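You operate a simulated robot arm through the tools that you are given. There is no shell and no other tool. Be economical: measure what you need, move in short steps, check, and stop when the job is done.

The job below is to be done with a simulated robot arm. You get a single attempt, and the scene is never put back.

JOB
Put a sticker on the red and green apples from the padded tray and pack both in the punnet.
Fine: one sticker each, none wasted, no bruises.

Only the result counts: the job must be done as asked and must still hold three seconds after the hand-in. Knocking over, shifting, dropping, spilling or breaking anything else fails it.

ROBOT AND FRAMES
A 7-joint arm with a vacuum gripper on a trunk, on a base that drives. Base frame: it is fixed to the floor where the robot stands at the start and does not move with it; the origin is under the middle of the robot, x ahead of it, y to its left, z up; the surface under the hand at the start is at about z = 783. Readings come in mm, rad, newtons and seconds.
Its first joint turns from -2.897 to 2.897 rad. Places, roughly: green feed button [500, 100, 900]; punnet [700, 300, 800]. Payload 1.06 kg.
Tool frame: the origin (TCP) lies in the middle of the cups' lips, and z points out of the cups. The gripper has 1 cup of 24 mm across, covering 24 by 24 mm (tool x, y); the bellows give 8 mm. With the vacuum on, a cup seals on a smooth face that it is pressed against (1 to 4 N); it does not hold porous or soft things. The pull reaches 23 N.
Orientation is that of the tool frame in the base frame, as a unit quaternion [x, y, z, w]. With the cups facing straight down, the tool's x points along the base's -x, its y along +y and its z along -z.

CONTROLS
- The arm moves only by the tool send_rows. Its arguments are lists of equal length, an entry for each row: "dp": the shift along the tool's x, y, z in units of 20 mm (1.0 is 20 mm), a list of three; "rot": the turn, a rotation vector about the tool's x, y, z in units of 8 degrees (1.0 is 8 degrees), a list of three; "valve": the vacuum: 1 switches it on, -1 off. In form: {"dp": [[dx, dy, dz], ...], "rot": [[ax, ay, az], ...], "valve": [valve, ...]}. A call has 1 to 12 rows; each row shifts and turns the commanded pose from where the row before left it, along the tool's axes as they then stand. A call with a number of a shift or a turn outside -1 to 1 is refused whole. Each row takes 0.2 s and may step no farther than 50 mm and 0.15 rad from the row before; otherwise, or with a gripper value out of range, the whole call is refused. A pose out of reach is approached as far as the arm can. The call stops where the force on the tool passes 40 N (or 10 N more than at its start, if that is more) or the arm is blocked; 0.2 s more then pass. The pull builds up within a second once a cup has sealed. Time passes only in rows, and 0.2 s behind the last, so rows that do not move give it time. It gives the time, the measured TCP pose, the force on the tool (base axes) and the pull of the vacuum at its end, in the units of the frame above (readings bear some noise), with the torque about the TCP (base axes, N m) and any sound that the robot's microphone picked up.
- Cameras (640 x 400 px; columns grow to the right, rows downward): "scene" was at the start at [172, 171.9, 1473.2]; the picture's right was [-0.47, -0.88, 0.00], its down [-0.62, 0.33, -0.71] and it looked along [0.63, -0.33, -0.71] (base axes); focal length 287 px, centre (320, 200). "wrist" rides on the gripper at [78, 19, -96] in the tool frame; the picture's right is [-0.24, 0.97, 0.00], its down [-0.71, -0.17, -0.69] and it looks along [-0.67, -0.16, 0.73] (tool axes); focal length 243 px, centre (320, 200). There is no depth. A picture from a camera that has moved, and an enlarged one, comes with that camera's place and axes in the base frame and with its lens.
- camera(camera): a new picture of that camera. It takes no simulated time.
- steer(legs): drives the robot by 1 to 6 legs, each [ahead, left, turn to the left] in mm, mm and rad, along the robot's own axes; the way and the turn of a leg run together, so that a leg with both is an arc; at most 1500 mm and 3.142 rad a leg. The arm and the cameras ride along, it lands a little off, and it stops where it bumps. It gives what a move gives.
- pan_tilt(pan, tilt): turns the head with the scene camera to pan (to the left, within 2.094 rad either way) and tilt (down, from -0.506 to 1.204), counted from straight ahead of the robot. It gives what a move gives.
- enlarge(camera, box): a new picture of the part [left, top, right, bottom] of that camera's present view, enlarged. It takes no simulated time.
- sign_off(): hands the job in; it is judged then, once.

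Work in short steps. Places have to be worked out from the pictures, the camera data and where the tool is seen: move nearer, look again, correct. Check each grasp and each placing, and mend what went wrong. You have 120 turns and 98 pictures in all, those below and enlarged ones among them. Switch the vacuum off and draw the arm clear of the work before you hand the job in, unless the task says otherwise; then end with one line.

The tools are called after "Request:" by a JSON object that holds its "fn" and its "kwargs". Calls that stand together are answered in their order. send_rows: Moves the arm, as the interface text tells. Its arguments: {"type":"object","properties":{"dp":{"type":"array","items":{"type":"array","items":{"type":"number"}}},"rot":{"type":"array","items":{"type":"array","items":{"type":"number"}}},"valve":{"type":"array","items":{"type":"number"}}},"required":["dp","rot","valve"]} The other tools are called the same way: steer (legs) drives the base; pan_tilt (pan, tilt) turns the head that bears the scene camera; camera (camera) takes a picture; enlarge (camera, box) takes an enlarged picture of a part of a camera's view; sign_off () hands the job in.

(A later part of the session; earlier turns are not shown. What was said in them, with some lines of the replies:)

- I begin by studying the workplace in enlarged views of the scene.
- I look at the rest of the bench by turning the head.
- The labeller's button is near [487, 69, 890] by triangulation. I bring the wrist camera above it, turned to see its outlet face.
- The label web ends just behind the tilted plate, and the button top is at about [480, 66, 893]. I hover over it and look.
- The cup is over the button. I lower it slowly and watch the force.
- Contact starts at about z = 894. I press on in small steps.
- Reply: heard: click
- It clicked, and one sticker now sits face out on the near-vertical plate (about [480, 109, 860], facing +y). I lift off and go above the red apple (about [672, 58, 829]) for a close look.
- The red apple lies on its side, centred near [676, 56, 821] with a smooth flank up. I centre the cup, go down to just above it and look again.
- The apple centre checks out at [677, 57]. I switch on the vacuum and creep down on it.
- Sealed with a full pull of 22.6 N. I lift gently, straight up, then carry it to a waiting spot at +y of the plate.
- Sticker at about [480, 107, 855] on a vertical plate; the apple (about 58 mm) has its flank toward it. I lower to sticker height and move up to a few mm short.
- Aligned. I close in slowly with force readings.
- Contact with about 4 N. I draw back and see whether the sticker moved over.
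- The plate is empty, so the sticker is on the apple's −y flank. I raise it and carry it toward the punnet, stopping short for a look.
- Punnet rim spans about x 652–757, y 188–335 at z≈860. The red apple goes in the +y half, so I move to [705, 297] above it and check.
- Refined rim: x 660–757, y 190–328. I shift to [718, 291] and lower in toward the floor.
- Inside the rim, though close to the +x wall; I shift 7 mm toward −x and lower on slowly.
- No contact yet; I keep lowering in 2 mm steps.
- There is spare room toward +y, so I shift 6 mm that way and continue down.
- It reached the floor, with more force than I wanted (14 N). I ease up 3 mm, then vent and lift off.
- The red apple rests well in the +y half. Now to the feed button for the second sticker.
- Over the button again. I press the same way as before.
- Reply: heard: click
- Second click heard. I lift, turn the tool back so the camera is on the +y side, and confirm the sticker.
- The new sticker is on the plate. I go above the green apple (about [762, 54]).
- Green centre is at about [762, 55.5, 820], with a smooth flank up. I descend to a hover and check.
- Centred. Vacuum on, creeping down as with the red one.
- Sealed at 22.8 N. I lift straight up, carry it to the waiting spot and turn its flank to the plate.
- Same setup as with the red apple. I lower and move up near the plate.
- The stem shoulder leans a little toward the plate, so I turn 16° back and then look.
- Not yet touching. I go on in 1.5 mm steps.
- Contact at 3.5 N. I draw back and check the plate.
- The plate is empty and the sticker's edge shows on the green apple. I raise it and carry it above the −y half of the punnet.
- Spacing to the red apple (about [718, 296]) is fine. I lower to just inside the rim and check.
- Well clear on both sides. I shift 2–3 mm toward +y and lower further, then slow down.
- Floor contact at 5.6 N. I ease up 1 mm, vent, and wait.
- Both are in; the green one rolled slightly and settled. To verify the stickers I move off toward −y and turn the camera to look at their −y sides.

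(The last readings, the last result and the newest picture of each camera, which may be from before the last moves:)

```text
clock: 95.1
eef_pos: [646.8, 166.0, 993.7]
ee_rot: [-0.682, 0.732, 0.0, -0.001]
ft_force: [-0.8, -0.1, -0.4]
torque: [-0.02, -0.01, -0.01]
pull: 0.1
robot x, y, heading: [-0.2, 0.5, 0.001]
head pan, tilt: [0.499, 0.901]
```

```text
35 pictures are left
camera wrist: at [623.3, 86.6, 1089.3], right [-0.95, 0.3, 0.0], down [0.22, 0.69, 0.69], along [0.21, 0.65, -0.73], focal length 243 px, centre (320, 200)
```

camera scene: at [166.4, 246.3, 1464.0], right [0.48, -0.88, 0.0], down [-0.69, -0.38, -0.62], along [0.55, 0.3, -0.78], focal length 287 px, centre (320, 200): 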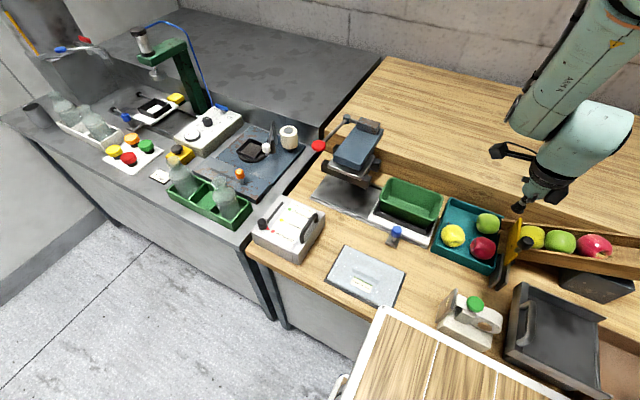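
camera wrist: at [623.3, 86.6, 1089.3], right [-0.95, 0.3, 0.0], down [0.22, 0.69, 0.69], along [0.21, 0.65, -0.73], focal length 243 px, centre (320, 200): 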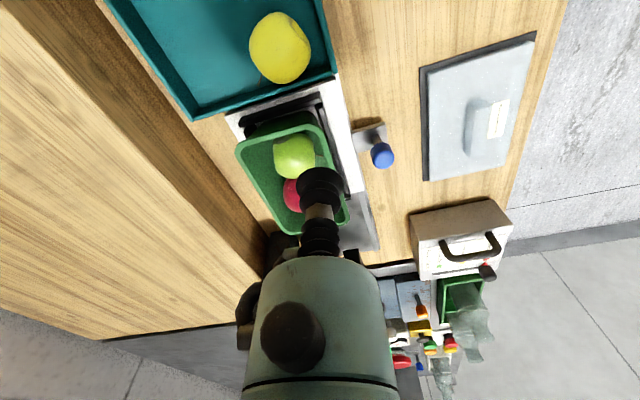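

Wrong way; I shift a bit further this way so the apples clear the cup, and enlarge.

Request:
{"fn": "send_rows", "kwargs": {"dp": [[0, 1, 0], [0, 1, 0], [0, 0, 0]], "rot": [[0, 0, 0], [0, 0, 0], [0, 0, 0]], "valve": [-1, -1, -1]}}

Request:
{"fn": "enlarge", "kwargs": {"camera": "wrist", "box": [200, 90, 350, 240]}}

```text
clock: 95.9
eef_pos: [607.4, 167.1, 994.4]
ee_rot: [-0.683, 0.731, 0.0, 0.0]
ft_force: [0.3, -0.1, 0.2]
torque: [-0.03, 0.01, -0.03]
pull: 0.1
robot x, y, heading: [-1.7, 0.0, -0.002]
head pan, tilt: [0.499, 0.901]
```

```text
2.67 times, centred on (275, 165) of wrist
camera zoom: at [583.0, 89.1, 1089.9], right [-0.95, 0.3, 0.0], down [0.22, 0.69, 0.69], along [0.21, 0.65, -0.73], focal length 647 px, centre (440, 293)
```

zoom: 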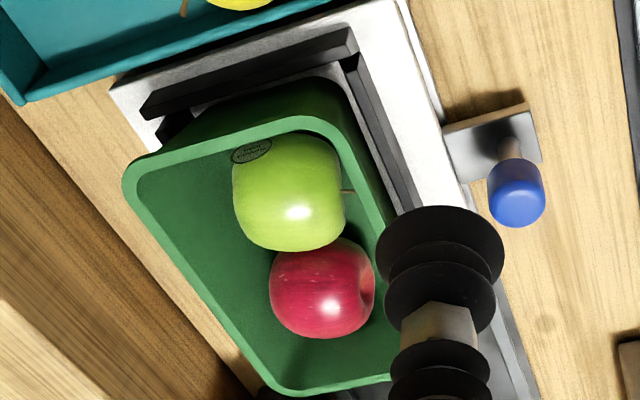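

The green apple's sticker shows; the red one's faces its neighbour. I check that no sticker lies around the labeller and that everything else is as before.

Request:
{"fn": "enlarge", "kwargs": {"camera": "scene", "box": [320, 220, 520, 350]}}

Request:
{"fn": "camera", "kwargs": {"camera": "scene"}}

```text
3.08 times, centred on (420, 285) of scene
camera zoom: at [166.4, 246.2, 1464.0], right [0.48, -0.88, 0.0], down [-0.69, -0.38, -0.62], along [0.55, 0.3, -0.78], focal length 882 px, centre (12, -62)
```

zoom: 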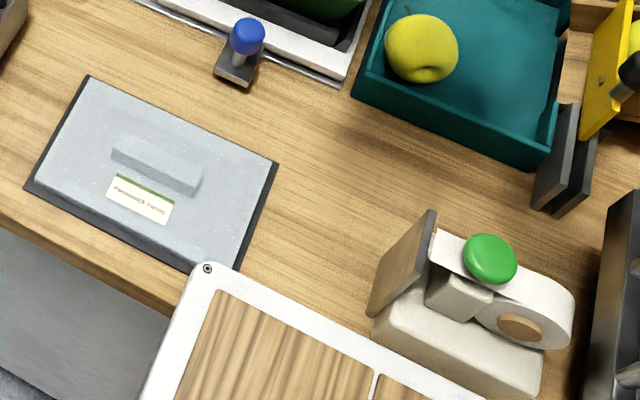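

```text
32 pictures are left
camera scene: at [166.4, 246.2, 1464.0], right [0.48, -0.88, 0.0], down [-0.69, -0.38, -0.62], along [0.55, 0.3, -0.78], focal length 287 px, centre (320, 200)
```

scene: 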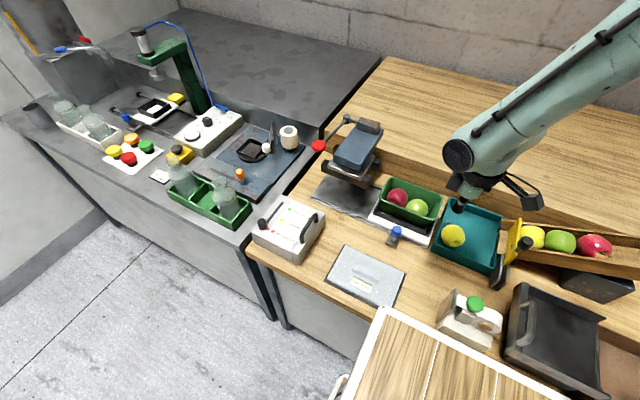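

Nothing lies loose and nothing else has moved. I raise the arm clear, vacuum off, and hand in.

Request:
{"fn": "send_rows", "kwargs": {"dp": [[0, 0, -1], [0, 0, -1], [0, 0, -1], [0, 0, -1], [0, 0, 0]], "rot": [[0, 0, 0], [0, 0, 0], [0, 0, 0], [0, 0, 0], [0, 0, 0]], "valve": [-1, -1, -1, -1, -1]}}

Request:
{"fn": "sign_off", "kwargs": {}}

```text
clock: 97.1
eef_pos: [608.3, 165.4, 1073.9]
ee_rot: [-0.682, 0.731, -0.001, -0.001]
ft_force: [-0.6, -0.6, 0.0]
torque: [0.02, 0.01, 0.0]
pull: 0.1
robot x, y, heading: [1.7, -0.4, -0.004]
head pan, tilt: [0.499, 0.901]
```

```text
The job is handed in.
```

The red and green apples from the padded tray are in the punnet with one sticker each and none left over, though I couldn't see the red one's sticker in place (it faces the green apple; the plate was empty after its press), and the red apple met the punnet floor at about 14 N, so a bruise on it can't be ruled out.
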